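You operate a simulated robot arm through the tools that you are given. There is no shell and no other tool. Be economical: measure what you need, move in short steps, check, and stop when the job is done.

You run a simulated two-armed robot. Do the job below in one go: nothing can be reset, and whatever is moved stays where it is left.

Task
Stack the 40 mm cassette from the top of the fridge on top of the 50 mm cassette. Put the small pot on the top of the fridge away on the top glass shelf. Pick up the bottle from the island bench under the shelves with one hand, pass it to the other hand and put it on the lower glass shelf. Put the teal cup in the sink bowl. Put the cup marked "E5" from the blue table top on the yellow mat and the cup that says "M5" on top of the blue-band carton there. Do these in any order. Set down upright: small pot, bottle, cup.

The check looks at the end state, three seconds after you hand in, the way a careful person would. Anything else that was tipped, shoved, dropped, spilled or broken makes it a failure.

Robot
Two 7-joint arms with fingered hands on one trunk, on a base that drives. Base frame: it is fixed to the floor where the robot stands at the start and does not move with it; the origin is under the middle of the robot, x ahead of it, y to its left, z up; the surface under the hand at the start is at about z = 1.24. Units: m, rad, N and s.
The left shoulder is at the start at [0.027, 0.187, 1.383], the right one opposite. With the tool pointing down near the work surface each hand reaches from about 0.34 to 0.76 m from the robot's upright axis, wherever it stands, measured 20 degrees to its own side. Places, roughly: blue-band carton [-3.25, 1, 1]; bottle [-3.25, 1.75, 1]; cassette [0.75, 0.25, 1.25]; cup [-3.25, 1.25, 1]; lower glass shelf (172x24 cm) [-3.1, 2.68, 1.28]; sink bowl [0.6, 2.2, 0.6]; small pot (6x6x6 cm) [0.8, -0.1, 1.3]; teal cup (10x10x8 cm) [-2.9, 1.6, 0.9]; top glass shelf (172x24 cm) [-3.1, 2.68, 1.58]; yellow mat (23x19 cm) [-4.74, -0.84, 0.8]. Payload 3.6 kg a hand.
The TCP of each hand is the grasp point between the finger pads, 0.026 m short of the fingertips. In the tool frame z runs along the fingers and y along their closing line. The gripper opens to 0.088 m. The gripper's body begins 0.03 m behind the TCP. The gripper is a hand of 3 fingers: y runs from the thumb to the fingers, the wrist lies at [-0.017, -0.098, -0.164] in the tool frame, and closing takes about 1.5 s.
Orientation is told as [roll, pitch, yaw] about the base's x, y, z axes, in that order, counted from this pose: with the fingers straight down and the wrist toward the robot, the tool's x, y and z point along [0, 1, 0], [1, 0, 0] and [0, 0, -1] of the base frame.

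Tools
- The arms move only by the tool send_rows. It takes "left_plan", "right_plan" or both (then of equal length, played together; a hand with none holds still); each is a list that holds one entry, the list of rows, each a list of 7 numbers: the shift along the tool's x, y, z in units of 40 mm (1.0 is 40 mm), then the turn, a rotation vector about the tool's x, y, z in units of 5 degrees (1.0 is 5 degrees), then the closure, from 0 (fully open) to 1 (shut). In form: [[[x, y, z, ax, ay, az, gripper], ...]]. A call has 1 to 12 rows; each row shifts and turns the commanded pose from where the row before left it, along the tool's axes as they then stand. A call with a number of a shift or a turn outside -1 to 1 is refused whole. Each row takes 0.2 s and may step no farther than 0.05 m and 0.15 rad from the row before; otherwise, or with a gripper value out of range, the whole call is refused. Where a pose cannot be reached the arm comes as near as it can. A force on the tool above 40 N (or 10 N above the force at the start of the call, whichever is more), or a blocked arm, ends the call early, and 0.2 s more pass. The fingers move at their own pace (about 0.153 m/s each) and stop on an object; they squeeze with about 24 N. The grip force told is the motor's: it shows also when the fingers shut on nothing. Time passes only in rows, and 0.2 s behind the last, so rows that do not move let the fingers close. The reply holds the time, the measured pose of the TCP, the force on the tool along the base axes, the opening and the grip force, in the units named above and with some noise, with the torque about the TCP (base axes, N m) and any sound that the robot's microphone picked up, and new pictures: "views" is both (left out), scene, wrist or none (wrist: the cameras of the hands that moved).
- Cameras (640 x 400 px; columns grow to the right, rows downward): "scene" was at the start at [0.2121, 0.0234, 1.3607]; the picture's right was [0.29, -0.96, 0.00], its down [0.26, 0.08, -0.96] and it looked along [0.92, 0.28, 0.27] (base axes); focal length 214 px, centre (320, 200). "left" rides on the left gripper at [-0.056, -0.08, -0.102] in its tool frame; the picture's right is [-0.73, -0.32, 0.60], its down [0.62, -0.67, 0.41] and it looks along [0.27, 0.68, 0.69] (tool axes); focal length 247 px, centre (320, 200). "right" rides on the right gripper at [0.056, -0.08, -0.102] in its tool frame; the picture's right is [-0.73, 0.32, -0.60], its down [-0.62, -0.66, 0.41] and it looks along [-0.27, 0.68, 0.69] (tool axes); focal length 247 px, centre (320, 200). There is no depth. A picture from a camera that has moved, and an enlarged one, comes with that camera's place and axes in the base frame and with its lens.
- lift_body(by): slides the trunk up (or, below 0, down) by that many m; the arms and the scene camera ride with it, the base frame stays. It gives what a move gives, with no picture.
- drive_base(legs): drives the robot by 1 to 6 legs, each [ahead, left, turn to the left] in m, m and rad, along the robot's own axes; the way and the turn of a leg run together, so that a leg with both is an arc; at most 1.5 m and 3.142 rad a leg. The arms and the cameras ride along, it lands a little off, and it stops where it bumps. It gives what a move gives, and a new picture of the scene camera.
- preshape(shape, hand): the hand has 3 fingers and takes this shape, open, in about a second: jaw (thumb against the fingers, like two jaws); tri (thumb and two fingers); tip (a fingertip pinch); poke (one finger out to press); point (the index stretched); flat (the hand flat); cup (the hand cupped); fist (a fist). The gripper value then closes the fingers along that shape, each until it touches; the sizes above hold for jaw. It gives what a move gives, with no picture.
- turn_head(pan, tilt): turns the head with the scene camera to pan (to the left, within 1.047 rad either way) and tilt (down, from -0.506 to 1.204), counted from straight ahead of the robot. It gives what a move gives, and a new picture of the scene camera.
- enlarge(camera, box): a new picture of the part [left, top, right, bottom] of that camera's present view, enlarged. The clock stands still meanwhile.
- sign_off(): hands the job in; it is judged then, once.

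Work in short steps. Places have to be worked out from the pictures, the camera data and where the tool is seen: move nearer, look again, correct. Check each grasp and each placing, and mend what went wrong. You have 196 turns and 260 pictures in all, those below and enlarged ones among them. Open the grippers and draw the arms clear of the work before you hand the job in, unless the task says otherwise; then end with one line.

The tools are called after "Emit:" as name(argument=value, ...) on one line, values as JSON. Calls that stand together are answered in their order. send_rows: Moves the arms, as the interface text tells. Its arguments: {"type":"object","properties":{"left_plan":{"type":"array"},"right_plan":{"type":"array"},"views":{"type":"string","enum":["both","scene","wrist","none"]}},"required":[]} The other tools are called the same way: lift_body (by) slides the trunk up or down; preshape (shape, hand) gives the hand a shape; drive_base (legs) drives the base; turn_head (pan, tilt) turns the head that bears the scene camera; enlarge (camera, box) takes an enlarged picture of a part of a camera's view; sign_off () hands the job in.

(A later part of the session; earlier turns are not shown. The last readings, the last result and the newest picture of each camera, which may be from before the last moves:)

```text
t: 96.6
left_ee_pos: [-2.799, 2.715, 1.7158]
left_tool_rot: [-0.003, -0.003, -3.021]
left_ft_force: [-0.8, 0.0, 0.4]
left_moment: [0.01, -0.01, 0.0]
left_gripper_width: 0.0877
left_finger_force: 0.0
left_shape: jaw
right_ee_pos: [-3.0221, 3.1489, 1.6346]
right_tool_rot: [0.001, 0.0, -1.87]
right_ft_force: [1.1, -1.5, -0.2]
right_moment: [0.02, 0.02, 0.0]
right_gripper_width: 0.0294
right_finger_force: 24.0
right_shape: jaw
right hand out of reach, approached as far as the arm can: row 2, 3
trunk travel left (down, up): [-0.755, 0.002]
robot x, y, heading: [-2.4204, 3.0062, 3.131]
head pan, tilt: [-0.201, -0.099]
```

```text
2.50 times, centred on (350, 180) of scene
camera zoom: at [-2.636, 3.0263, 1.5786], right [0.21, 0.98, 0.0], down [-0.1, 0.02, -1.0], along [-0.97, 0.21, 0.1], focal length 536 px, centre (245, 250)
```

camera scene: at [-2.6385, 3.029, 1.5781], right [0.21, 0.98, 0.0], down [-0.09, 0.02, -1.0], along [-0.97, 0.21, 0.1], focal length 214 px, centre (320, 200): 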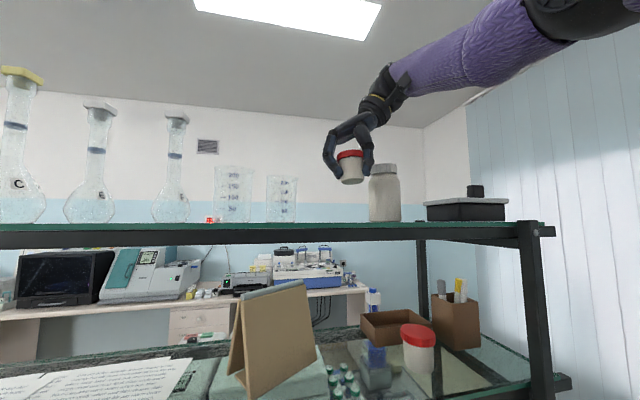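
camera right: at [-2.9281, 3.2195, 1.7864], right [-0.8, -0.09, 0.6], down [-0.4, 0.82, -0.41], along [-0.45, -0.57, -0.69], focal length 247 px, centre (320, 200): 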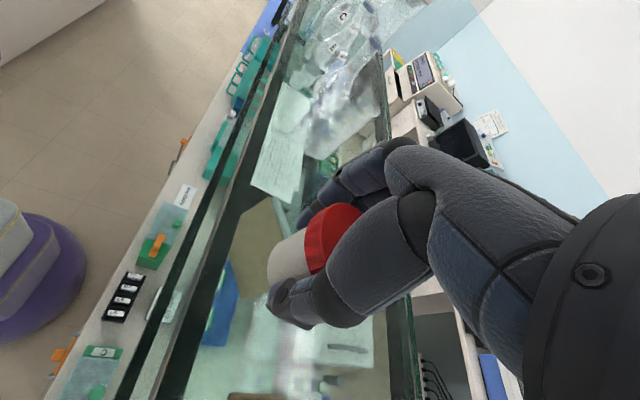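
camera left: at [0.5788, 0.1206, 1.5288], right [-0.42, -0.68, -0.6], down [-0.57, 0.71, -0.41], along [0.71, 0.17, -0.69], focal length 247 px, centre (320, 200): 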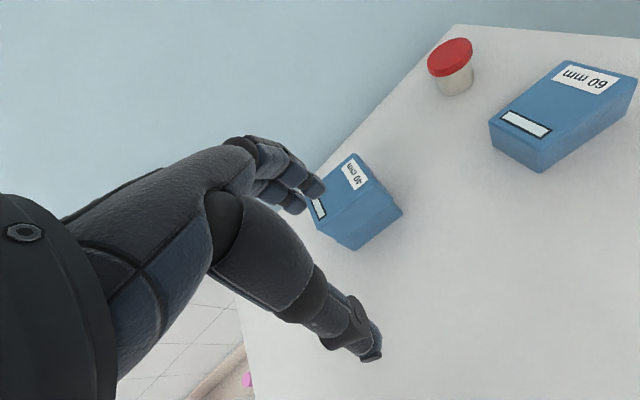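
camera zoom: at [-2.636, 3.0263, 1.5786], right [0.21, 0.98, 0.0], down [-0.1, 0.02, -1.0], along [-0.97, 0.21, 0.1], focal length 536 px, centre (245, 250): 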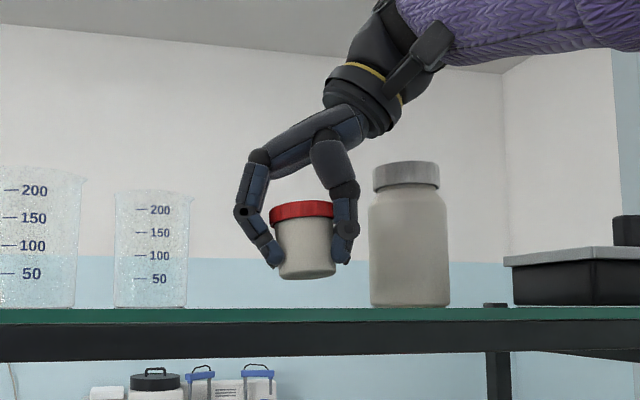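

Well placed between beaker and jar. I lower the last 19 mm in small steps.

Emit:
send_rows(right_plan=[[[0, 0, 0.2, 0, 0, 0, 1], [0, 0, 0.15, 0, 0, 0, 1], [0, 0, 0.05, 0, 0, 0, 1], [0, 0, 0.04, 0, 0, 0, 1], [0, 0, 0, 0, 0, 0, 1]]], views="none")

Emit:
enlarge(camera="scene", box=[290, 150, 410, 250])

```text
t: 97.8
left_ee_pos: [-2.7981, 2.7138, 1.7156]
left_tool_rot: [-0.001, -0.005, -3.021]
left_ft_force: [-0.7, 0.3, -0.4]
left_moment: [-0.01, 0.05, 0.02]
left_gripper_width: 0.0876
left_finger_force: 0.0
left_shape: jaw
right_ee_pos: [-3.0272, 3.1468, 1.618]
right_tool_rot: [0.002, 0.0, -1.87]
right_ft_force: [-0.5, 0.1, -1.2]
right_moment: [-0.02, 0.0, 0.0]
right_gripper_width: 0.0294
right_finger_force: 23.6
right_shape: jaw
right hand out of reach, approached as far as the arm can: row 1, 4
trunk travel left (down, up): [-0.755, 0.002]
robot x, y, heading: [-2.4221, 3.0074, 3.128]
head pan, tilt: [-0.201, -0.099]
```

```text
4.00 times, centred on (350, 200) of scene
camera zoom: at [-2.6357, 3.0258, 1.5786], right [0.21, 0.98, 0.0], down [-0.1, 0.02, -1.0], along [-0.97, 0.21, 0.1], focal length 858 px, centre (200, 200)
```

zoom: 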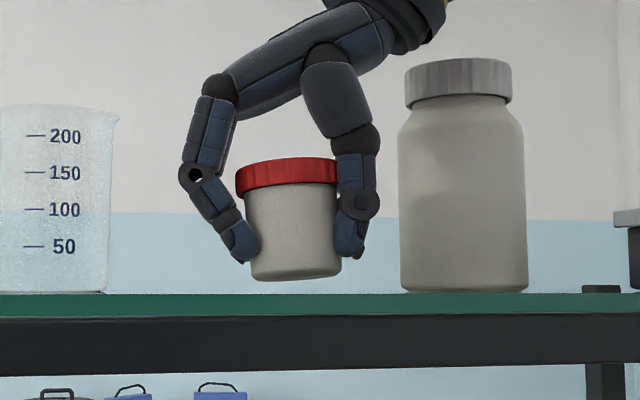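

The pot bottom is at about 1.581 and the shelf at about 1.576, so 5 mm remain. I go down in small steps and watch the force.

Emit:
send_rows(right_plan=[[[0, 0, 0.05, 0, 0, 0, 1], [0, 0, 0.04, 0, 0, 0, 1], [0, 0, 0.03, 0, 0, 0, 1], [0, 0, 0, 0, 0, 0, 1]]], views="none")

Emit:
enlarge(camera="scene", box=[290, 150, 410, 250])

```text
t: 98.8
left_ee_pos: [-2.7993, 2.7128, 1.7151]
left_tool_rot: [-0.001, -0.004, -3.02]
left_ft_force: [-0.5, -0.4, -0.7]
left_moment: [-0.01, 0.02, 0.01]
left_gripper_width: 0.0879
left_finger_force: 0.1
left_shape: jaw
right_ee_pos: [-3.0289, 3.1465, 1.6127]
right_tool_rot: [0.003, -0.001, -1.87]
right_ft_force: [-0.1, 0.1, 0.4]
right_moment: [0.04, 0.0, -0.02]
right_gripper_width: 0.0295
right_finger_force: 24.3
right_shape: jaw
trunk travel left (down, up): [-0.755, 0.002]
robot x, y, heading: [-2.4234, 3.0067, 3.124]
head pan, tilt: [-0.201, -0.099]
```

```text
4.00 times, centred on (350, 200) of scene
camera zoom: at [-2.6356, 3.0257, 1.5786], right [0.21, 0.98, 0.0], down [-0.1, 0.02, -1.0], along [-0.97, 0.21, 0.1], focal length 858 px, centre (200, 200)
```

zoom: 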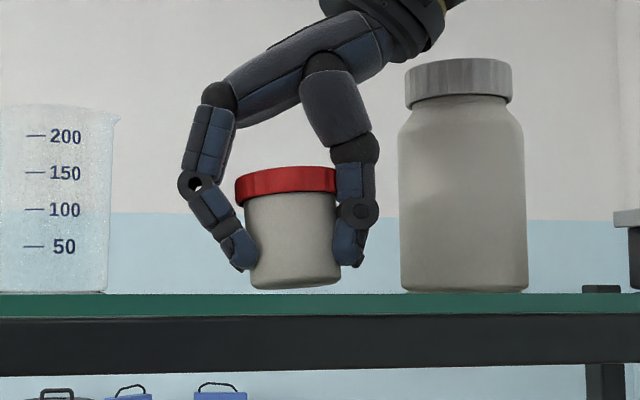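

Almost down. I go 1 mm further, open the fingers by about 1 cm a side, and back straight up.

Emit:
send_rows(right_plan=[[[0, 0, 0.03, 0, 0, 0, 1], [0, 0, 0, 0, 0, 0, 1], [0, 0, 0, 0, 0, 0, 0.6], [0, 0, 0, 0, 0, 0, 0.5], [0, 0, 0, 0, 0, 0, 0.4], [0, 0, 0, 0, 0, 0, 0.4], [0, 0, 0, 0, 0, 0, 0.4]]], views="none")

Emit:
enlarge(camera="scene", box=[270, 100, 430, 250])

```text
t: 100.4
left_ee_pos: [-2.7978, 2.713, 1.7157]
left_tool_rot: [0.0, -0.002, -3.021]
left_ft_force: [-0.2, 0.4, -0.1]
left_moment: [-0.01, 0.02, 0.01]
left_gripper_width: 0.0879
left_finger_force: 0.1
left_shape: jaw
right_ee_pos: [-3.0287, 3.1476, 1.6116]
right_tool_rot: [0.001, -0.001, -1.87]
right_ft_force: [0.6, -0.4, -0.4]
right_moment: [0.0, 0.01, 0.02]
right_gripper_width: 0.0523
right_finger_force: 0.0
right_shape: jaw
trunk travel left (down, up): [-0.755, 0.002]
robot x, y, heading: [-2.4235, 3.0059, 3.124]
head pan, tilt: [-0.201, -0.099]
```

```text
2.67 times, centred on (350, 175) of scene
camera zoom: at [-2.6355, 3.0256, 1.5787], right [0.21, 0.98, 0.0], down [-0.1, 0.02, -1.0], along [-0.97, 0.21, 0.1], focal length 572 px, centre (240, 267)
```

zoom: 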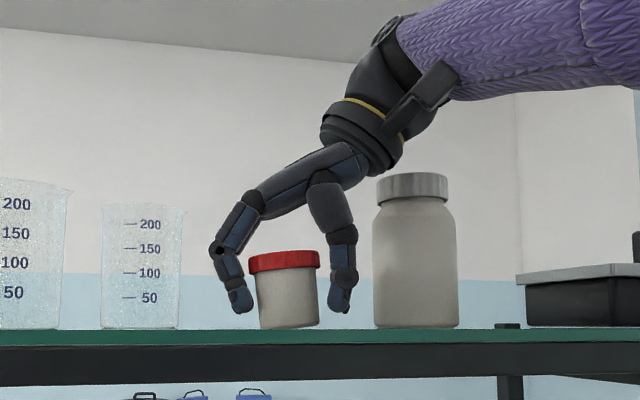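

The pot is released and stands. The cap is wider than the fingers' present gap, so I open a bit more and check before rising.

Emit:
send_rows(right_plan=[[[0, 0, 0, 0, 0, 0, 0.22], [0, 0, 0, 0, 0, 0, 0.22], [0, 0, 0, 0, 0, 0, 0.22]]], views="wrist")

Emit:
enlarge(camera="scene", box=[290, 150, 410, 250])

```text
t: 101.2
left_ee_pos: [-2.7974, 2.7141, 1.7166]
left_tool_rot: [0.0, -0.003, -3.021]
left_ft_force: [0.2, -1.6, -0.3]
left_moment: [-0.01, -0.03, 0.0]
left_gripper_width: 0.0879
left_finger_force: 0.1
left_shape: jaw
right_ee_pos: [-3.0294, 3.1475, 1.6104]
right_tool_rot: [0.003, 0.003, -1.871]
right_ft_force: [0.4, 0.5, -0.1]
right_moment: [-0.01, -0.03, 0.03]
right_gripper_width: 0.0683
right_finger_force: 0.0
right_shape: jaw
trunk travel left (down, up): [-0.755, 0.002]
robot x, y, heading: [-2.4194, 3.0028, 3.129]
head pan, tilt: [-0.201, -0.099]
camera right: at [-2.9502, 3.2065, 1.7151], right [-0.8, -0.09, 0.6], down [-0.4, 0.82, -0.41], along [-0.45, -0.57, -0.69], focal length 247 px, centre (320, 200)
```

right: 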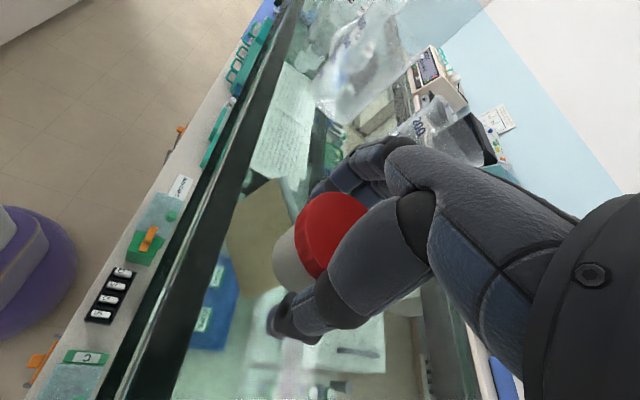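

```text
4.00 times, centred on (350, 200) of scene
camera zoom: at [-2.6355, 3.0256, 1.5787], right [0.21, 0.98, 0.0], down [-0.1, 0.02, -1.0], along [-0.97, 0.21, 0.1], focal length 858 px, centre (200, 200)
```

zoom: 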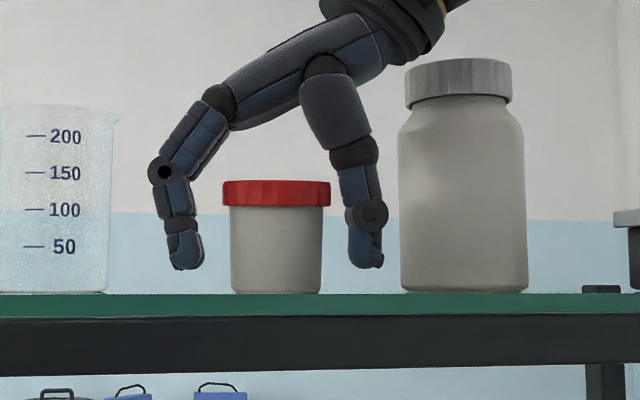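

The pot stands upright and free. I raise the hand straight up and then back toward the robot.

Emit:
send_rows(right_plan=[[[0, 0, -0.4, 0, 0, 0, 0.22], [0, 0, -0.5, 0, 0, 0, 0.22], [0, 0, -0.6, 0, 0, 0, 0.22], [0, 0, -0.6, 0, 0, 0, 0.22], [0, 0, -0.6, 0, 0, 0, 0.22], [0.9, -0.28, 0, 0, 0, 0, 0.22], [0.9, -0.28, 0, 0, 0, 0, 0.22], [0.9, -0.28, 0, 0, 0, 0, 0.2], [0.9, -0.28, 0, 0, 0, 0, 0.1], [0.9, -0.28, 0, 0, 0, 0, 0], [0.9, -0.28, 0, 0, 0, 0, 0]]], views="scene")

```text
t: 103.6
left_ee_pos: [-2.7966, 2.7136, 1.7157]
left_tool_rot: [0.0, -0.001, -3.022]
left_ft_force: [-0.2, 0.7, -0.2]
left_moment: [0.0, -0.01, 0.0]
left_gripper_width: 0.0878
left_finger_force: 0.0
left_shape: jaw
right_ee_pos: [-2.9371, 3.1542, 1.8014]
right_tool_rot: [0.001, 0.002, -1.871]
right_ft_force: [-0.2, 0.2, 0.1]
right_moment: [0.0, -0.01, 0.01]
right_gripper_width: 0.0876
right_finger_force: 0.1
right_shape: jaw
right hand out of reach, approached as far as the arm can: row 2, 3, 4, 5, 6, 7, 8, 9, 10, 11
trunk travel left (down, up): [-0.755, 0.002]
robot x, y, heading: [-2.4197, 3.0046, 3.131]
head pan, tilt: [-0.201, -0.099]
camera scene: at [-2.6349, 3.0256, 1.5788], right [0.21, 0.98, 0.0], down [-0.1, 0.02, -0.99], along [-0.97, 0.21, 0.1], focal length 214 px, centre (320, 200)
```

scene: 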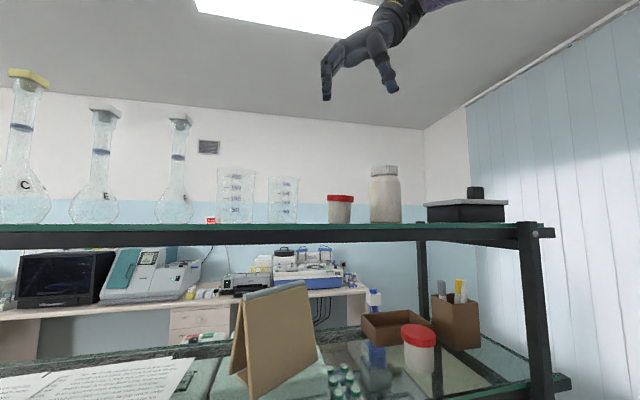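

The pot stands well on the top shelf. I draw the right hand further back, turn it to its normal yaw and lower it.

Emit:
send_rows(right_plan=[[[0.9, 0, 0.3, 0, 0, 0.9, 0], [0.9, 0, 0.5, 0, 0, 0.9, 0], [0.9, 0, 0.5, 0, 0, 0.9, 0], [0.5, 0, 0.5, 0, 0, 0.9, 0], [0, 0, 0.5, 0, 0, 0.9, 0], [0, 0, 0, 0, 0, 0.9, 0], [0, 0, 0, 0, 0, 0.9, 0], [0, 0, 0, 0, 0, 0.9, 0], [0, 0, 0, 0, 0, 0.9, 0], [0, 0, 0, 0, 0, 0.9, 0], [0, 0, 0, 0, 0, 0.9, 0], [0, 0, 0, 0, 0, 0.9, 0]]], views="scene")

```text
t: 106.2
left_ee_pos: [-2.7978, 2.7136, 1.7155]
left_tool_rot: [-0.001, -0.003, -3.022]
left_ft_force: [-0.7, 0.0, -0.5]
left_moment: [0.0, -0.01, 0.01]
left_gripper_width: 0.088
left_finger_force: 0.1
left_shape: jaw
right_ee_pos: [-2.9728, 3.0889, 1.8301]
right_tool_rot: [-0.001, 0.0, -2.816]
right_ft_force: [0.6, -0.2, 1.3]
right_moment: [0.01, -0.01, -0.01]
right_gripper_width: 0.0875
right_finger_force: 0.0
right_shape: jaw
right hand out of reach, approached as far as the arm can: row 1, 2, 3, 4, 5, 6, 7, 8, 9, 11
trunk travel left (down, up): [-0.755, 0.002]
robot x, y, heading: [-2.4216, 3.0041, 3.128]
head pan, tilt: [-0.201, -0.099]
camera scene: at [-2.6354, 3.0254, 1.5787], right [0.21, 0.98, 0.0], down [-0.1, 0.02, -1.0], along [-0.97, 0.21, 0.1], focal length 214 px, centre (320, 200)
```

scene: 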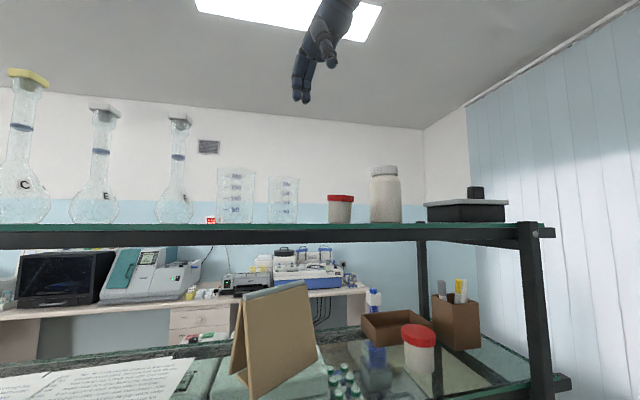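

The commanded pose went too near the body (closer than the minimum reach). I push the command forward again so the arm can settle on it.

Emit:
send_rows(right_plan=[[[0, 0.7, 0, 0, 0, 0, 0], [0, 0.7, 0, 0, 0, 0, 0], [0, 0.7, 0, 0, 0, 0, 0], [0, 0.7, 0, 0, 0, 0, 0], [0, 0, 0, 0, 0, 0, 0], [0, 0, 0, 0, 0, 0, 0]]], views="scene")

```text
t: 107.6
left_ee_pos: [-2.7973, 2.7133, 1.7162]
left_tool_rot: [0.001, -0.004, -3.02]
left_ft_force: [0.2, 0.4, -0.8]
left_moment: [0.01, -0.01, -0.04]
left_gripper_width: 0.0874
left_finger_force: 0.0
left_shape: jaw
right_ee_pos: [-3.0079, 3.0775, 1.7825]
right_tool_rot: [0.002, 0.001, -2.816]
right_ft_force: [0.1, 0.1, -0.8]
right_moment: [-0.02, -0.01, 0.0]
right_gripper_width: 0.0877
right_finger_force: 0.1
right_shape: jaw
right hand out of reach, approached as far as the arm can: row 1, 2, 3, 4
trunk travel left (down, up): [-0.755, 0.002]
robot x, y, heading: [-2.4209, 3.0083, 3.132]
head pan, tilt: [-0.201, -0.099]
camera scene: at [-2.635, 3.0256, 1.5787], right [0.21, 0.98, 0.0], down [-0.1, 0.02, -0.99], along [-0.97, 0.21, 0.1], focal length 214 px, centre (320, 200)
```

scene: 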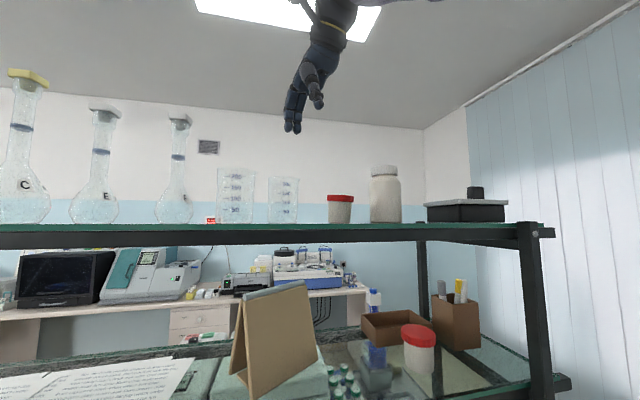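

I test how the arm answers: a few rows back and to the outside.

Emit:
send_rows(right_plan=[[[-0.8, -0.5, 0, 0, 0, 0, 0], [-0.8, -0.5, 0, 0, 0, 0, 0], [-0.8, -0.5, 0, 0, 0, 0, 0], [-0.8, -0.5, 0, 0, 0, 0, 0], [0, 0, 0, 0, 0, 0, 0]]], views="none")

```text
t: 108.8
left_ee_pos: [-2.798, 2.713, 1.7156]
left_tool_rot: [0.0, -0.004, -3.02]
left_ft_force: [0.6, 0.7, -0.9]
left_moment: [0.0, -0.01, -0.01]
left_gripper_width: 0.0879
left_finger_force: 0.0
left_shape: jaw
right_ee_pos: [-3.0077, 3.2192, 1.8059]
right_tool_rot: [0.002, 0.002, -2.814]
right_ft_force: [0.3, -0.1, -0.2]
right_moment: [-0.01, -0.03, -0.02]
right_gripper_width: 0.0878
right_finger_force: 0.0
right_shape: jaw
right hand out of reach, approached as far as the arm can: row 1, 2, 3, 4
trunk travel left (down, up): [-0.755, 0.002]
robot x, y, heading: [-2.4175, 3.006, 3.123]
head pan, tilt: [-0.201, -0.099]
```

The arm is stretched straight, so inward commands do nothing. Driving re-bases the command (as it did at the fridge), so I back the base 0.08 m to its earlier safe line.

Emit:
drive_base(legs=[[-0.08, 0, 0]])

Emit:
send_rows(right_plan=[[[0, -0.4, 0.2, 0, 0, 0, 0], [0, -0.4, 0.2, 0, 0, 0, 0], [0, -0.4, 0.2, 0, 0, 0, 0], [0, -0.4, 0.2, 0, 0, 0, 0], [0, 0, 0, 0, 0, 0, 0]]], views="none")

```text
t: 109.9
left_ee_pos: [-2.7229, 2.7133, 1.7141]
left_tool_rot: [-0.002, 0.0, -3.023]
left_ft_force: [-0.2, -0.6, -0.7]
left_moment: [0.02, -0.04, 0.0]
left_gripper_width: 0.0877
left_finger_force: 0.0
left_shape: jaw
right_ee_pos: [-2.9326, 3.2164, 1.8032]
right_tool_rot: [0.002, 0.005, -2.813]
right_ft_force: [0.2, -0.2, -0.4]
right_moment: [0.0, 0.0, 0.0]
right_gripper_width: 0.0878
right_finger_force: 0.0
right_shape: jaw
trunk travel left (down, up): [-0.755, 0.002]
robot x, y, heading: [-2.3427, 3.0046, 3.129]
head pan, tilt: [-0.201, -0.099]
camera scene: at [-2.5589, 3.025, 1.578], right [0.21, 0.98, 0.0], down [-0.09, 0.02, -1.0], along [-0.97, 0.21, 0.1], focal length 214 px, centre (320, 200)
```

scene: 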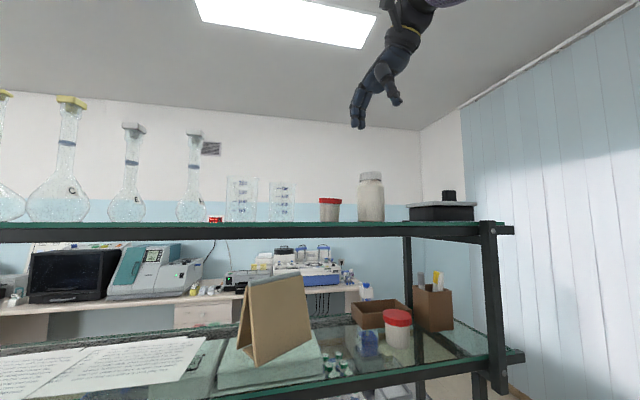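

```text
t: 111.1
left_ee_pos: [-2.7189, 2.7139, 1.7166]
left_tool_rot: [0.0, -0.001, -3.023]
left_ft_force: [0.5, 0.0, 0.6]
left_moment: [0.02, 0.0, 0.02]
left_gripper_width: 0.0878
left_finger_force: 0.0
left_shape: jaw
right_ee_pos: [-2.9254, 3.2315, 1.8096]
right_tool_rot: [0.002, 0.005, -2.814]
right_ft_force: [0.2, 0.6, 0.2]
right_moment: [-0.01, 0.01, -0.02]
right_gripper_width: 0.0879
right_finger_force: 0.2
right_shape: jaw
right hand out of reach, approached as far as the arm can: row 1, 2, 3, 4
trunk travel left (down, up): [-0.755, 0.002]
robot x, y, heading: [-2.3377, 3.0055, 3.13]
head pan, tilt: [-0.201, -0.099]
```

Still straight. I command a pose that was reachable before (close in, well out to the right), so the swing has a sideways component.

Emit:
send_rows(right_plan=[[[-0.5, -0.7, 0, 0, 0, 0, 0], [-0.5, -0.7, 0, 0, 0, 0, 0], [-0.5, -0.7, 0, 0, 0, 0, 0], [-0.5, -0.7, 0, 0, 0, 0, 0], [-0.5, -0.7, 0, 0, 0, 0, 0], [-0.5, -0.7, 0, 0, 0, 0, 0], [0, -0.9, 0, 0, 0, 0, 0], [0, -0.9, 0, 0, 0, 0, 0], [0, -0.9, 0.3, 0, 0, 0, 0], [0, 0, 0.3, 0, 0, 0, 0], [0, 0, 0, 0, 0, 0, 0]]], views="scene")

```text
t: 113.5
left_ee_pos: [-2.7171, 2.7128, 1.715]
left_tool_rot: [-0.001, -0.002, -3.023]
left_ft_force: [-0.3, 0.0, 0.2]
left_moment: [0.04, 0.01, 0.01]
left_gripper_width: 0.0877
left_finger_force: 0.1
left_shape: jaw
right_ee_pos: [-2.7856, 3.4706, 1.8703]
right_tool_rot: [0.002, 0.003, -2.812]
right_ft_force: [-0.9, -0.2, -0.9]
right_moment: [0.0, 0.01, 0.02]
right_gripper_width: 0.0876
right_finger_force: 0.0
right_shape: jaw
right hand out of reach, approached as far as the arm can: row 1, 2, 3, 4, 5, 6, 7, 8, 9, 10
trunk travel left (down, up): [-0.755, 0.002]
robot x, y, heading: [-2.342, 3.0047, 3.13]
head pan, tilt: [-0.201, -0.099]
camera scene: at [-2.555, 3.0242, 1.5787], right [0.21, 0.98, 0.0], down [-0.1, 0.02, -1.0], along [-0.97, 0.21, 0.1], focal length 214 px, centre (320, 200)
```

scene: 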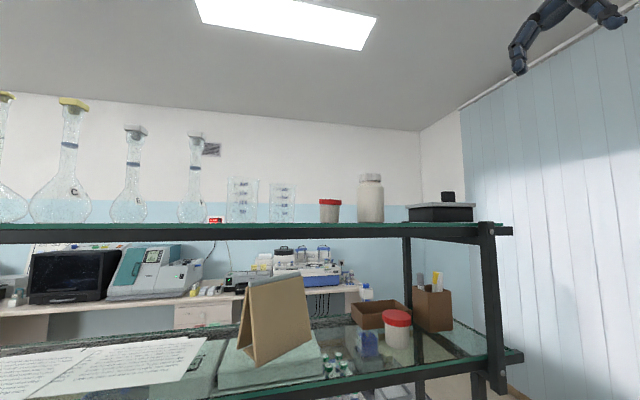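

The hand is now clear of the shelf. I turn the base right into the free space beyond the machine island, where I can untangle the arm safely.

Emit:
drive_base(legs=[[0.0, 0, -1.2]])

Emit:
send_rows(right_plan=[[[0, 0, 0, -1, 0, 0, 0], [0, 0, 0, -1, 0, 0, 0], [0, 0, 0, -1, 0, 0, 0], [0, 0, 0, -1, 0, 0, 0], [0, 0, 0, -1, 0, 0, 0], [0, 0, 0, -1, 0, 0, 0], [0, 0, 0, -1, 0, 0, 0], [0, 0, 0, -1, 0, 0, 0], [0, 0, 0, 0, 0, 0, 0]]], views="none")

```text
t: 116.9
left_ee_pos: [-2.7428, 3.2598, 1.7156]
left_tool_rot: [0.001, -0.002, 2.038]
left_ft_force: [-0.8, -0.5, -0.3]
left_moment: [-0.02, -0.03, 0.02]
left_gripper_width: 0.0876
left_finger_force: 0.2
left_shape: jaw
right_ee_pos: [-2.0544, 3.5816, 1.8702]
right_tool_rot: [0.001, 0.003, 2.245]
right_ft_force: [-0.3, -0.9, 1.0]
right_moment: [0.0, 0.01, 0.0]
right_gripper_width: 0.0878
right_finger_force: 0.1
right_shape: jaw
trunk travel left (down, up): [-0.755, 0.002]
robot x, y, heading: [-2.342, 3.0033, 1.906]
head pan, tilt: [-0.201, -0.099]
camera scene: at [-2.3941, 3.214, 1.5787], right [0.99, 0.13, 0.0], down [-0.01, 0.1, -1.0], along [-0.13, 0.99, 0.1], focal length 214 px, centre (320, 200)
```

scene: 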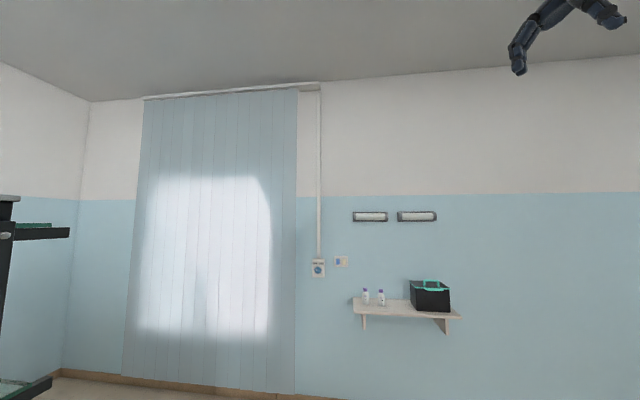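

```text
t: 118.9
left_ee_pos: [-2.7429, 3.2601, 1.7155]
left_tool_rot: [0.0, -0.001, 2.039]
left_ft_force: [-0.3, -0.7, 0.0]
left_moment: [0.0, -0.03, 0.01]
left_gripper_width: 0.0879
left_finger_force: 0.0
left_shape: jaw
right_ee_pos: [-2.0255, 3.6468, 1.9364]
right_tool_rot: [0.003, -0.698, 2.246]
right_ft_force: [0.5, -0.3, -0.4]
right_moment: [0.02, 0.01, 0.02]
right_gripper_width: 0.0879
right_finger_force: 0.1
right_shape: jaw
right hand out of reach, approached as far as the arm can: row 1, 2, 3, 4, 5, 6, 7, 8
trunk travel left (down, up): [-0.755, 0.002]
robot x, y, heading: [-2.3426, 3.0051, 1.904]
head pan, tilt: [-0.201, -0.099]
```

The arm has free room here. I command a long downward sweep with the hand tilted.

Emit:
send_rows(right_plan=[[[0, -0.6, 0.75, 0, 0, 0, 0], [0, -0.6, 0.75, 0, 0, 0, 0], [0, -0.6, 0.75, 0, 0, 0, 0], [0, -0.6, 0.75, 0, 0, 0, 0], [0, -0.6, 0.75, 0, 0, 0, 0], [0, -0.6, 0.75, 0, 0, 0, 0], [0, -0.6, 0.75, 0, 0, 0, 0], [0, -0.6, 0.75, 0, 0, 0, 0], [0, -0.6, 0.75, 0, 0, 0, 0], [0, -0.6, 0.75, 0, 0, 0, 0], [0, 0, 0, 0, 0, 0, 0]]], views="scene")

```text
t: 121.3
left_ee_pos: [-2.7424, 3.2599, 1.7164]
left_tool_rot: [-0.001, -0.003, 2.038]
left_ft_force: [0.4, 0.9, 1.0]
left_moment: [-0.03, 0.06, 0.01]
left_gripper_width: 0.0878
left_finger_force: 0.1
left_shape: jaw
right_ee_pos: [-1.971, 3.7726, 1.6206]
right_tool_rot: [0.002, -0.693, 2.247]
right_ft_force: [-1.0, -0.2, 0.0]
right_moment: [0.01, 0.0, 0.03]
right_gripper_width: 0.0881
right_finger_force: 0.2
right_shape: jaw
right hand out of reach, approached as far as the arm can: row 1, 2, 3, 4, 5, 6, 7, 8, 9, 10
trunk travel left (down, up): [-0.755, 0.002]
robot x, y, heading: [-2.3409, 3.0031, 1.902]
head pan, tilt: [-0.201, -0.099]
camera scene: at [-2.3939, 3.2137, 1.5787], right [0.99, 0.13, 0.0], down [-0.01, 0.1, -0.99], along [-0.13, 0.99, 0.1], focal length 214 px, centre (320, 200)
```

scene: 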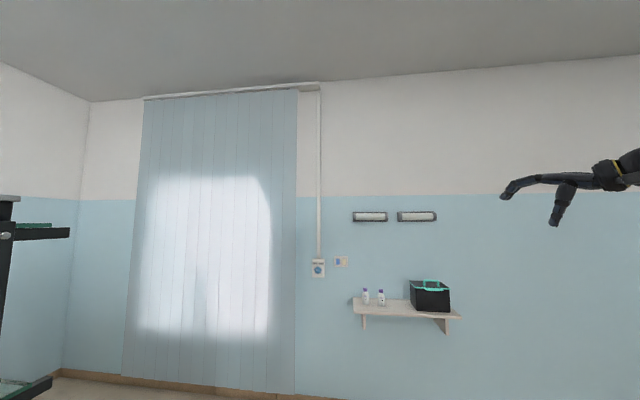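

I re-base with a small trunk drop, then try small inward moves combined with turning the fingers back down.

Emit:
lift_body(by=-0.1)

Emit:
send_rows(right_plan=[[[0.3, -0.8, -0.4, 0.3, 0, 0.5, 0], [0.3, -0.8, -0.4, 0.3, 0, 0.5, 0], [0.3, -0.8, -0.4, 0.3, 0, 0.5, 0], [0.3, -0.8, -0.4, 0.3, 0, 0.5, 0], [0.3, -0.8, -0.4, 0.3, 0, 0.5, 0], [0.3, -0.8, -0.4, 0.3, 0, 0.5, 0], [0, 0, 0, 0, 0, 0, 0]]], views="none")

```text
t: 122.7
left_ee_pos: [-2.7418, 3.2585, 1.6154]
left_tool_rot: [0.0, -0.005, 2.04]
left_ft_force: [-0.2, 0.6, -0.4]
left_moment: [-0.02, 0.0, 0.02]
left_gripper_width: 0.0878
left_finger_force: 0.1
left_shape: jaw
right_ee_pos: [-1.971, 3.7748, 1.5185]
right_tool_rot: [0.004, -0.695, 2.246]
right_ft_force: [0.7, 0.2, 0.6]
right_moment: [-0.03, 0.01, -0.01]
right_gripper_width: 0.0881
right_finger_force: 0.0
right_shape: jaw
trunk travel left (down, up): [-0.655, 0.102]
robot x, y, heading: [-2.3409, 3.0034, 1.901]
head pan, tilt: [-0.201, -0.099]
```

```text
t: 124.2
left_ee_pos: [-2.7427, 3.2609, 1.6159]
left_tool_rot: [0.001, -0.003, 2.038]
left_ft_force: [-0.1, -0.1, 0.0]
left_moment: [0.0, -0.05, -0.01]
left_gripper_width: 0.0879
left_finger_force: 0.0
left_shape: jaw
right_ee_pos: [-1.8191, 3.6926, 1.5102]
right_tool_rot: [0.176, -0.512, 1.948]
right_ft_force: [-0.2, -0.1, -0.8]
right_moment: [0.02, 0.01, 0.01]
right_gripper_width: 0.0874
right_finger_force: 0.1
right_shape: jaw
right hand out of reach, approached as far as the arm can: row 1, 2, 3, 4, 5, 6
trunk travel left (down, up): [-0.655, 0.102]
robot x, y, heading: [-2.3446, 3.0026, 1.905]
head pan, tilt: [-0.201, -0.099]
```

The arm swings but stays straight. Bending the elbow should lift the hand, so I now command up and inward from this low pose.

Emit:
send_rows(right_plan=[[[0, -0.3, -0.9, 0.5, 0, 0, 0], [0, -0.3, -0.9, 0.5, 0, 0, 0], [0, -0.3, -0.9, 0.5, 0, 0, 0], [0, -0.3, -0.9, 0.5, 0, 0, 0], [0, -0.3, -0.9, 0.5, 0, 0, 0], [0, -0.3, -0.9, 0.5, 0, 0, 0], [0, 0, 0, 0, 0, 0, 0]]], views="none")

Emit:
turn_head(pan=-0.9, tilt=0.0)

```text
t: 125.8
left_ee_pos: [-2.7436, 3.2603, 1.6161]
left_tool_rot: [0.0, -0.001, 2.039]
left_ft_force: [-0.1, 0.3, -0.2]
left_moment: [0.03, -0.03, -0.02]
left_gripper_width: 0.0879
left_finger_force: 0.1
left_shape: jaw
right_ee_pos: [-1.762, 3.5246, 1.6506]
right_tool_rot: [0.157, -0.264, 1.993]
right_ft_force: [0.3, -0.2, 0.3]
right_moment: [0.0, 0.0, -0.01]
right_gripper_width: 0.0877
right_finger_force: 0.1
right_shape: jaw
right hand out of reach, approached as far as the arm can: row 2, 3, 4, 5, 6
trunk travel left (down, up): [-0.655, 0.102]
robot x, y, heading: [-2.3395, 3.0081, 1.905]
head pan, tilt: [-0.201, -0.099]
```

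```text
t: 126.9
left_ee_pos: [-2.7434, 3.2582, 1.6158]
left_tool_rot: [0.0, -0.002, 2.037]
left_ft_force: [0.5, 0.0, 0.0]
left_moment: [0.04, 0.0, 0.0]
left_gripper_width: 0.0877
left_finger_force: 0.1
left_shape: jaw
right_ee_pos: [-1.7626, 3.5249, 1.6505]
right_tool_rot: [0.159, -0.266, 1.993]
right_ft_force: [-0.2, 0.2, -0.4]
right_moment: [-0.01, 0.02, 0.01]
right_gripper_width: 0.0878
right_finger_force: 0.0
right_shape: jaw
trunk travel left (down, up): [-0.655, 0.102]
robot x, y, heading: [-2.3393, 3.0032, 1.906]
head pan, tilt: [-0.901, 0.0]
camera scene: at [-2.3342, 3.2046, 1.4696], right [0.84, -0.54, 0.0], down [0.0, 0.0, -1.0], along [0.54, 0.84, 0.0], focal length 214 px, centre (320, 200)
```

scene: 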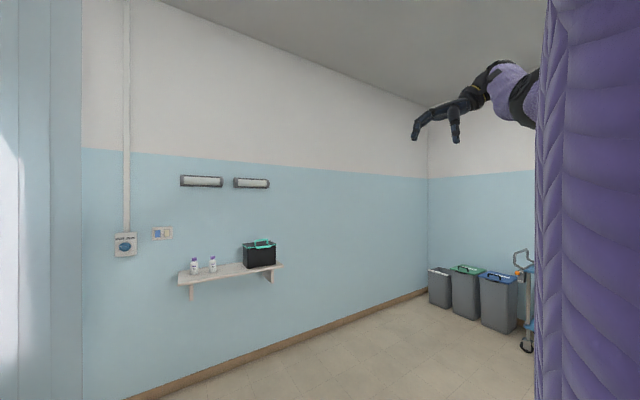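

The elbow seems to begin to bend. I re-base with a tiny trunk move and bring the hand across to the front of the robot.

Emit:
lift_body(by=-0.02)

Emit:
send_rows(right_plan=[[[0.9, 0.1, 0, 0, 0, 0, 0], [0.9, 0.1, 0, 0, 0, 0, 0], [0.9, 0.1, 0, 0, 0, 0, 0], [0.9, 0.1, 0, 0, 0, 0, 0], [0.9, 0.1, 0, 0, 0, 0, 0], [0.9, 0.1, 0, 0, 0, 0, 0], [0.9, 0.1, 0, 0, 0, 0, 0], [0.9, 0.1, 0, 0, 0, 0, 0], [0.9, 0.1, 0, 0, 0, 0, 0], [0, 0, 0, 0, 0, 0, 0]]], views="none")

```text
t: 127.6
left_ee_pos: [-2.7419, 3.2591, 1.5962]
left_tool_rot: [0.0, -0.001, 2.04]
left_ft_force: [-0.6, -0.3, 0.1]
left_moment: [-0.02, -0.01, -0.03]
left_gripper_width: 0.0877
left_finger_force: 0.0
left_shape: jaw
right_ee_pos: [-1.7625, 3.5247, 1.6309]
right_tool_rot: [0.157, -0.257, 1.995]
right_ft_force: [0.0, -0.3, -0.8]
right_moment: [0.02, 0.0, 0.01]
right_gripper_width: 0.0877
right_finger_force: 0.1
right_shape: jaw
trunk travel left (down, up): [-0.635, 0.122]
robot x, y, heading: [-2.3422, 3.0045, 1.905]
head pan, tilt: [-0.901, 0.0]
```

```text
t: 129.8
left_ee_pos: [-2.7434, 3.2596, 1.5961]
left_tool_rot: [0.001, -0.002, 2.04]
left_ft_force: [-0.7, -0.1, 0.8]
left_moment: [0.0, 0.03, 0.0]
left_gripper_width: 0.0878
left_finger_force: 0.1
left_shape: jaw
right_ee_pos: [-1.7603, 3.5233, 1.6316]
right_tool_rot: [0.155, -0.256, 1.994]
right_ft_force: [-0.3, -0.3, -0.3]
right_moment: [-0.02, 0.04, -0.03]
right_gripper_width: 0.0878
right_finger_force: 0.0
right_shape: jaw
right hand out of reach, approached as far as the arm can: row 1, 2, 3, 4, 5, 6, 7, 8, 9
trunk travel left (down, up): [-0.635, 0.122]
robot x, y, heading: [-2.3394, 3.0098, 1.904]
head pan, tilt: [-0.901, 0.0]
```

No motion at all. I re-base and try moving forward (along the robot's heading) and down instead, keeping steps small.

Emit:
lift_body(by=-0.02)

Emit:
send_rows(right_plan=[[[0, 0.6, 0.6, 0, 0, 0, 0], [0, 0.6, 0.6, 0, 0, 0, 0], [0, 0.6, 0.6, 0, 0, 0, 0], [0, 0.6, 0.6, 0, 0, 0, 0], [0, 0, 0, 0, 0, 0, 0]]], views="none")

```text
t: 130.5
left_ee_pos: [-2.7428, 3.2603, 1.5751]
left_tool_rot: [0.0, -0.002, 2.038]
left_ft_force: [-0.1, -0.7, -0.3]
left_moment: [-0.03, 0.04, 0.03]
left_gripper_width: 0.0877
left_finger_force: 0.1
left_shape: jaw
right_ee_pos: [-1.7624, 3.5244, 1.6115]
right_tool_rot: [0.156, -0.257, 1.993]
right_ft_force: [0.5, -0.9, -0.3]
right_moment: [0.01, -0.01, 0.01]
right_gripper_width: 0.0878
right_finger_force: 0.0
right_shape: jaw
trunk travel left (down, up): [-0.615, 0.142]
robot x, y, heading: [-2.3387, 3.0067, 1.904]
head pan, tilt: [-0.901, 0.0]
```

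```text
t: 131.7
left_ee_pos: [-2.7437, 3.2588, 1.5775]
left_tool_rot: [0.0, -0.004, 2.038]
left_ft_force: [-0.9, -0.4, -0.3]
left_moment: [0.01, -0.01, 0.02]
left_gripper_width: 0.0879
left_finger_force: 0.0
left_shape: jaw
right_ee_pos: [-1.8252, 3.6223, 1.543]
right_tool_rot: [0.155, -0.256, 1.995]
right_ft_force: [0.0, -0.1, -0.3]
right_moment: [0.02, -0.02, -0.01]
right_gripper_width: 0.0876
right_finger_force: 0.0
right_shape: jaw
trunk travel left (down, up): [-0.615, 0.142]
robot x, y, heading: [-2.342, 3.0043, 1.905]
head pan, tilt: [-0.901, 0.0]
```

Now it follows with no flags. I bring it left toward the front and down in modest steps.

Emit:
send_rows(right_plan=[[[0.7, 0.1, 0.5, 0, 0, 0, 0], [0.7, 0.1, 0.5, 0, 0, 0, 0], [0.7, 0.1, 0.5, 0, 0, 0, 0], [0.7, 0.1, 0.5, 0, 0, 0, 0], [0.7, 0, 0.3, 0, 0, 0, 0], [0.7, 0, 0.3, 0, 0, 0, 0], [0, 0, 0, 0, 0, 0, 0]]], views="none")

```text
t: 133.3
left_ee_pos: [-2.7432, 3.2585, 1.5756]
left_tool_rot: [-0.001, -0.002, 2.04]
left_ft_force: [-0.3, 0.2, -0.3]
left_moment: [0.01, -0.01, -0.03]
left_gripper_width: 0.0878
left_finger_force: 0.1
left_shape: jaw
right_ee_pos: [-2.0045, 3.581, 1.4719]
right_tool_rot: [0.158, -0.255, 1.992]
right_ft_force: [0.0, -0.4, -0.5]
right_moment: [0.02, -0.01, -0.02]
right_gripper_width: 0.0877
right_finger_force: 0.0
right_shape: jaw
trunk travel left (down, up): [-0.615, 0.142]
robot x, y, heading: [-2.3397, 3.0072, 1.907]
head pan, tilt: [-0.901, 0.0]
```

Recovered. I level the hand again and bring it to the front of the robot, staying below shoulder height.

Emit:
send_rows(right_plan=[[[0.8, 0, 0.1, 0.5, -0.3, 0, 0], [0.8, 0, 0.1, 0.5, -0.3, 0, 0], [0.8, 0, 0.1, 0.5, -0.3, 0, 0], [0.8, 0, 0.1, 0.5, -0.3, 0, 0], [0.8, 0, 0.1, 0.5, -0.3, 0, 0], [0.8, 0, 0.1, 0.4, -0.3, 0, 0], [0.8, 0, 0, 0, 0, 0.5, 0], [0.8, 0, 0, 0, 0, 0.5, 0], [0, 0, 0, 0, 0, 0, 0]]], views="none")

```text
t: 135.3
left_ee_pos: [-2.7414, 3.2588, 1.5764]
left_tool_rot: [0.0, -0.001, 2.039]
left_ft_force: [0.0, 0.0, 0.0]
left_moment: [-0.01, -0.02, -0.01]
left_gripper_width: 0.0876
left_finger_force: 0.1
left_shape: jaw
right_ee_pos: [-2.2378, 3.4733, 1.4686]
right_tool_rot: [-0.002, -0.002, 1.927]
right_ft_force: [0.4, -0.1, 0.9]
right_moment: [0.0, 0.01, 0.02]
right_gripper_width: 0.0878
right_finger_force: 0.0
right_shape: jaw
trunk travel left (down, up): [-0.615, 0.142]
robot x, y, heading: [-2.3403, 3.005, 1.906]
head pan, tilt: [-0.901, 0.0]
```

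The right arm is well placed again. I turn back to face the bench and strafe left toward the bottle's end, then look.

Emit:
drive_base(legs=[[0, 0, 1.235], [0, 0.75, 0]])

Emit:
turn_head(pan=0.0, tilt=0.35)

```text
t: 142.3
left_ee_pos: [-2.7385, 1.9765, 1.5758]
left_tool_rot: [0.001, -0.004, -3.033]
left_ft_force: [0.1, 0.0, 0.2]
left_moment: [-0.01, 0.0, 0.01]
left_gripper_width: 0.0878
left_finger_force: 0.1
left_shape: jaw
right_ee_pos: [-2.7614, 2.5237, 1.4677]
right_tool_rot: [-0.003, -0.002, 3.139]
right_ft_force: [0.6, 0.1, -0.6]
right_moment: [0.02, 0.01, -0.01]
right_gripper_width: 0.088
right_finger_force: 0.2
right_shape: jaw
trunk travel left (down, up): [-0.615, 0.142]
robot x, y, heading: [-2.3592, 2.2632, 3.12]
head pan, tilt: [-0.901, 0.0]
camera scene: at [-2.5434, 2.3384, 1.4293], right [0.8, 0.6, 0.0], down [0.0, 0.0, -1.0], along [-0.6, 0.8, 0.0], focal length 214 px, centre (320, 200)
```

scene: 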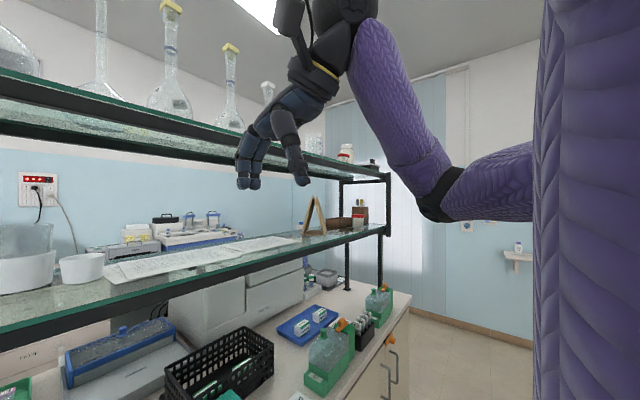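

```text
t: 143.5
left_ee_pos: [-2.7391, 1.9764, 1.5761]
left_tool_rot: [0.0, -0.001, -3.03]
left_ft_force: [-0.4, -0.1, -0.3]
left_moment: [-0.02, 0.03, 0.02]
left_gripper_width: 0.0876
left_finger_force: 0.0
left_shape: jaw
right_ee_pos: [-2.7615, 2.5243, 1.4689]
right_tool_rot: [-0.003, -0.001, 3.14]
right_ft_force: [0.0, -0.3, -0.4]
right_moment: [-0.02, -0.01, 0.07]
right_gripper_width: 0.0876
right_finger_force: 0.1
right_shape: jaw
trunk travel left (down, up): [-0.615, 0.142]
robot x, y, heading: [-2.3574, 2.2649, 3.12]
head pan, tilt: [0.0, 0.351]
camera scene: at [-2.5823, 2.2687, 1.3969], right [0.02, 1.0, 0.0], down [0.34, -0.01, -0.94], along [-0.94, 0.02, -0.34], focal length 214 px, centre (320, 200)
```

scene: 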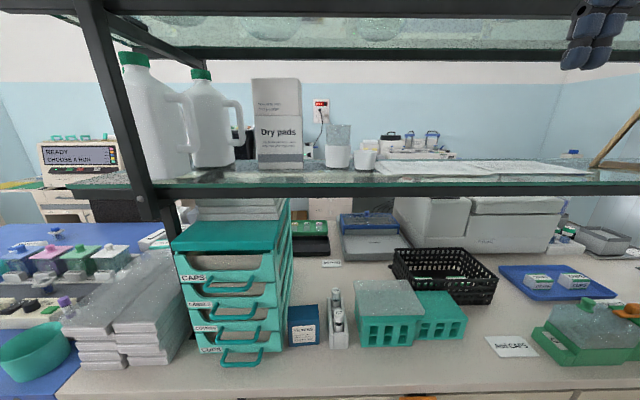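

The lower shelf has a free area in front of the Dry pads box, about x −3.04, y 2.2–2.3. Now I move left to y≈1.5 to look at the bottle.

Emit:
drive_base(legs=[[0, 0.75, 0.02]])

Emit:
turn_head(pan=-0.3, tilt=0.5)

Emit:
enlarge(camera="scene", box=[220, 60, 520, 300])

```text
t: 147.6
left_ee_pos: [-2.7429, 1.22, 1.5764]
left_tool_rot: [0.001, -0.003, -3.012]
left_ft_force: [0.3, -0.3, -0.5]
left_moment: [-0.01, 0.0, 0.01]
left_gripper_width: 0.088
left_finger_force: 0.1
left_shape: jaw
right_ee_pos: [-2.778, 1.7682, 1.4693]
right_tool_rot: [-0.004, -0.003, -3.125]
right_ft_force: [0.3, 0.9, 0.6]
right_moment: [-0.02, -0.03, 0.0]
right_gripper_width: 0.0881
right_finger_force: 0.1
right_shape: jaw
trunk travel left (down, up): [-0.615, 0.142]
robot x, y, heading: [-2.3699, 1.5135, 3.139]
head pan, tilt: [0.0, 0.351]
camera scene: at [-2.5923, 1.516, 1.3969], right [0.0, 1.0, 0.0], down [0.34, 0.0, -0.94], along [-0.94, 0.0, -0.34], focal length 214 px, centre (320, 200)
```

scene: 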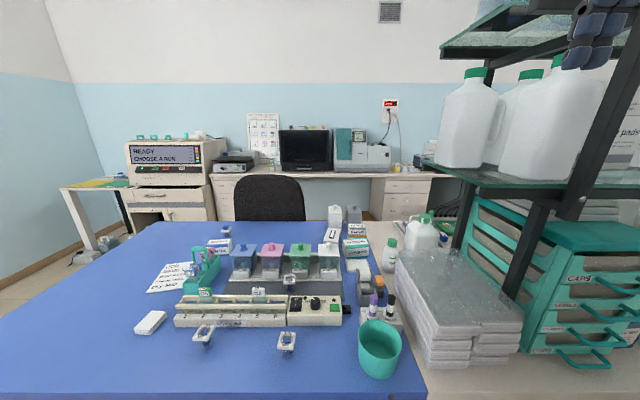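

```text
t: 148.3
left_ee_pos: [-2.7428, 1.2196, 1.5767]
left_tool_rot: [0.0, -0.003, -3.012]
left_ft_force: [0.4, 0.4, 0.5]
left_moment: [0.01, -0.02, -0.01]
left_gripper_width: 0.0878
left_finger_force: 0.0
left_shape: jaw
right_ee_pos: [-2.7775, 1.7685, 1.469]
right_tool_rot: [-0.004, -0.001, -3.124]
right_ft_force: [0.0, -0.3, 0.0]
right_moment: [-0.02, 0.01, -0.03]
right_gripper_width: 0.0878
right_finger_force: 0.1
right_shape: jaw
trunk travel left (down, up): [-0.615, 0.142]
robot x, y, heading: [-2.3687, 1.5161, 3.139]
head pan, tilt: [-0.3, 0.499]
camera scene: at [-2.586, 1.5428, 1.3832], right [0.3, 0.95, 0.0], down [0.46, -0.14, -0.88], along [-0.84, 0.26, -0.48], focal length 214 px, centre (320, 200)
```

scene: 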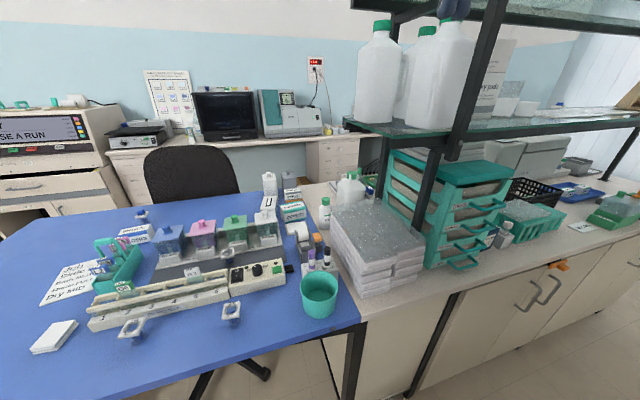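

```text
1.67 times, centred on (370, 180) of scene
camera zoom: at [-2.586, 1.5428, 1.3832], right [0.3, 0.95, 0.0], down [0.46, -0.14, -0.88], along [-0.84, 0.26, -0.48], focal length 358 px, centre (237, 233)
```

zoom: 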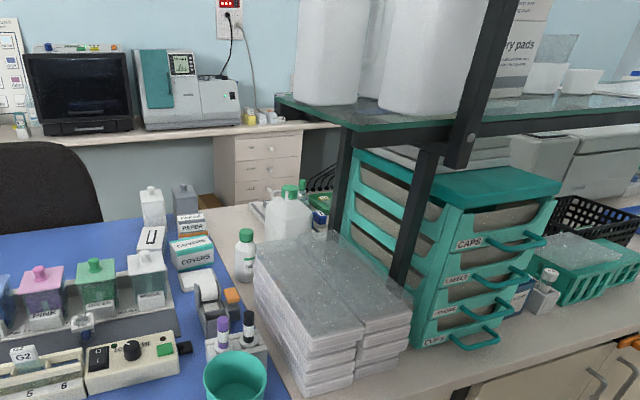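

The bottle stands at about (−3.225, 1.762), 0.12 tall, radius 0.026, just off the end of the lower shelf (which ends at y≈1.82). I move the base to about (−2.47, 1.65) and turn it right 0.6 rad so that the left shoulder is forward, then lower the trunk.

Emit:
drive_base(legs=[[0.1, -0.13, 0], [0, 0, -0.6]])

Emit:
lift_body(by=-0.22)

Emit:
turn_head(pan=0.6, tilt=0.4)

```text
t: 151.4
left_ee_pos: [-2.943, 1.6169, 1.576]
left_tool_rot: [0.0, -0.002, 2.669]
left_ft_force: [-0.6, -0.4, -0.7]
left_moment: [-0.01, -0.01, 0.0]
left_gripper_width: 0.0876
left_finger_force: 0.1
left_shape: jaw
right_ee_pos: [-2.662, 2.0866, 1.4689]
right_tool_rot: [-0.002, -0.002, 2.557]
right_ft_force: [-0.4, -0.6, -0.1]
right_moment: [0.0, -0.01, 0.01]
right_gripper_width: 0.0879
right_finger_force: 0.2
right_shape: jaw
trunk travel left (down, up): [-0.615, 0.142]
robot x, y, heading: [-2.4692, 1.6466, 2.542]
head pan, tilt: [-0.3, 0.499]
camera scene: at [-2.6318, 1.7938, 1.3832], right [0.79, 0.62, 0.0], down [0.3, -0.38, -0.88], along [-0.54, 0.69, -0.48], focal length 214 px, centre (320, 200)
```

scene: 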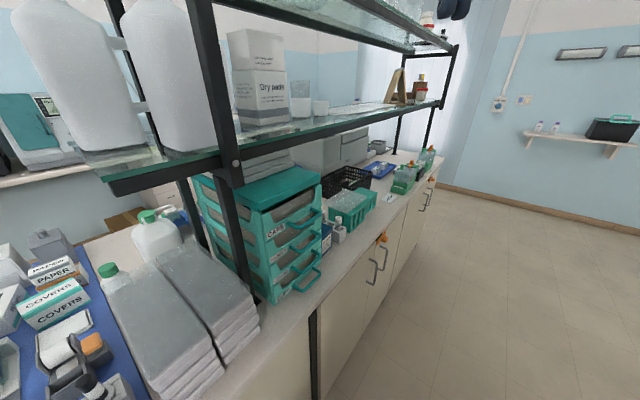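

```text
t: 153.8
left_ee_pos: [-2.9438, 1.6157, 1.3558]
left_tool_rot: [0.001, -0.001, 2.668]
left_ft_force: [-0.2, -0.2, 0.0]
left_moment: [0.01, 0.01, 0.04]
left_gripper_width: 0.0876
left_finger_force: 0.0
left_shape: jaw
right_ee_pos: [-2.661, 2.0875, 1.2483]
right_tool_rot: [-0.004, -0.003, 2.558]
right_ft_force: [0.0, 0.3, -0.2]
right_moment: [0.0, 0.03, 0.0]
right_gripper_width: 0.0879
right_finger_force: 0.1
right_shape: jaw
trunk travel left (down, up): [-0.395, 0.362]
robot x, y, heading: [-2.4695, 1.6455, 2.534]
head pan, tilt: [-0.3, 0.499]
```

```text
t: 155.0
left_ee_pos: [-2.9441, 1.617, 1.3563]
left_tool_rot: [0.0, -0.001, 2.67]
left_ft_force: [-0.8, 0.1, 0.4]
left_moment: [-0.04, 0.02, 0.01]
left_gripper_width: 0.0878
left_finger_force: 0.1
left_shape: jaw
right_ee_pos: [-2.6624, 2.0858, 1.2482]
right_tool_rot: [-0.002, -0.001, 2.555]
right_ft_force: [-0.3, 0.7, -0.4]
right_moment: [0.03, -0.03, 0.01]
right_gripper_width: 0.0877
right_finger_force: 0.1
right_shape: jaw
trunk travel left (down, up): [-0.395, 0.362]
robot x, y, heading: [-2.465, 1.6448, 2.536]
head pan, tilt: [0.6, 0.4]
camera scene: at [-2.6789, 1.7302, 1.1645], right [0.01, 1.0, 0.0], down [0.39, 0.0, -0.92], along [-0.92, 0.01, -0.39], focal length 214 px, centre (320, 200)
```

scene: 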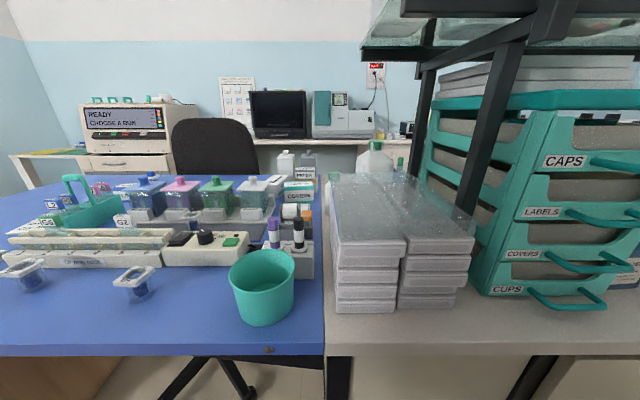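

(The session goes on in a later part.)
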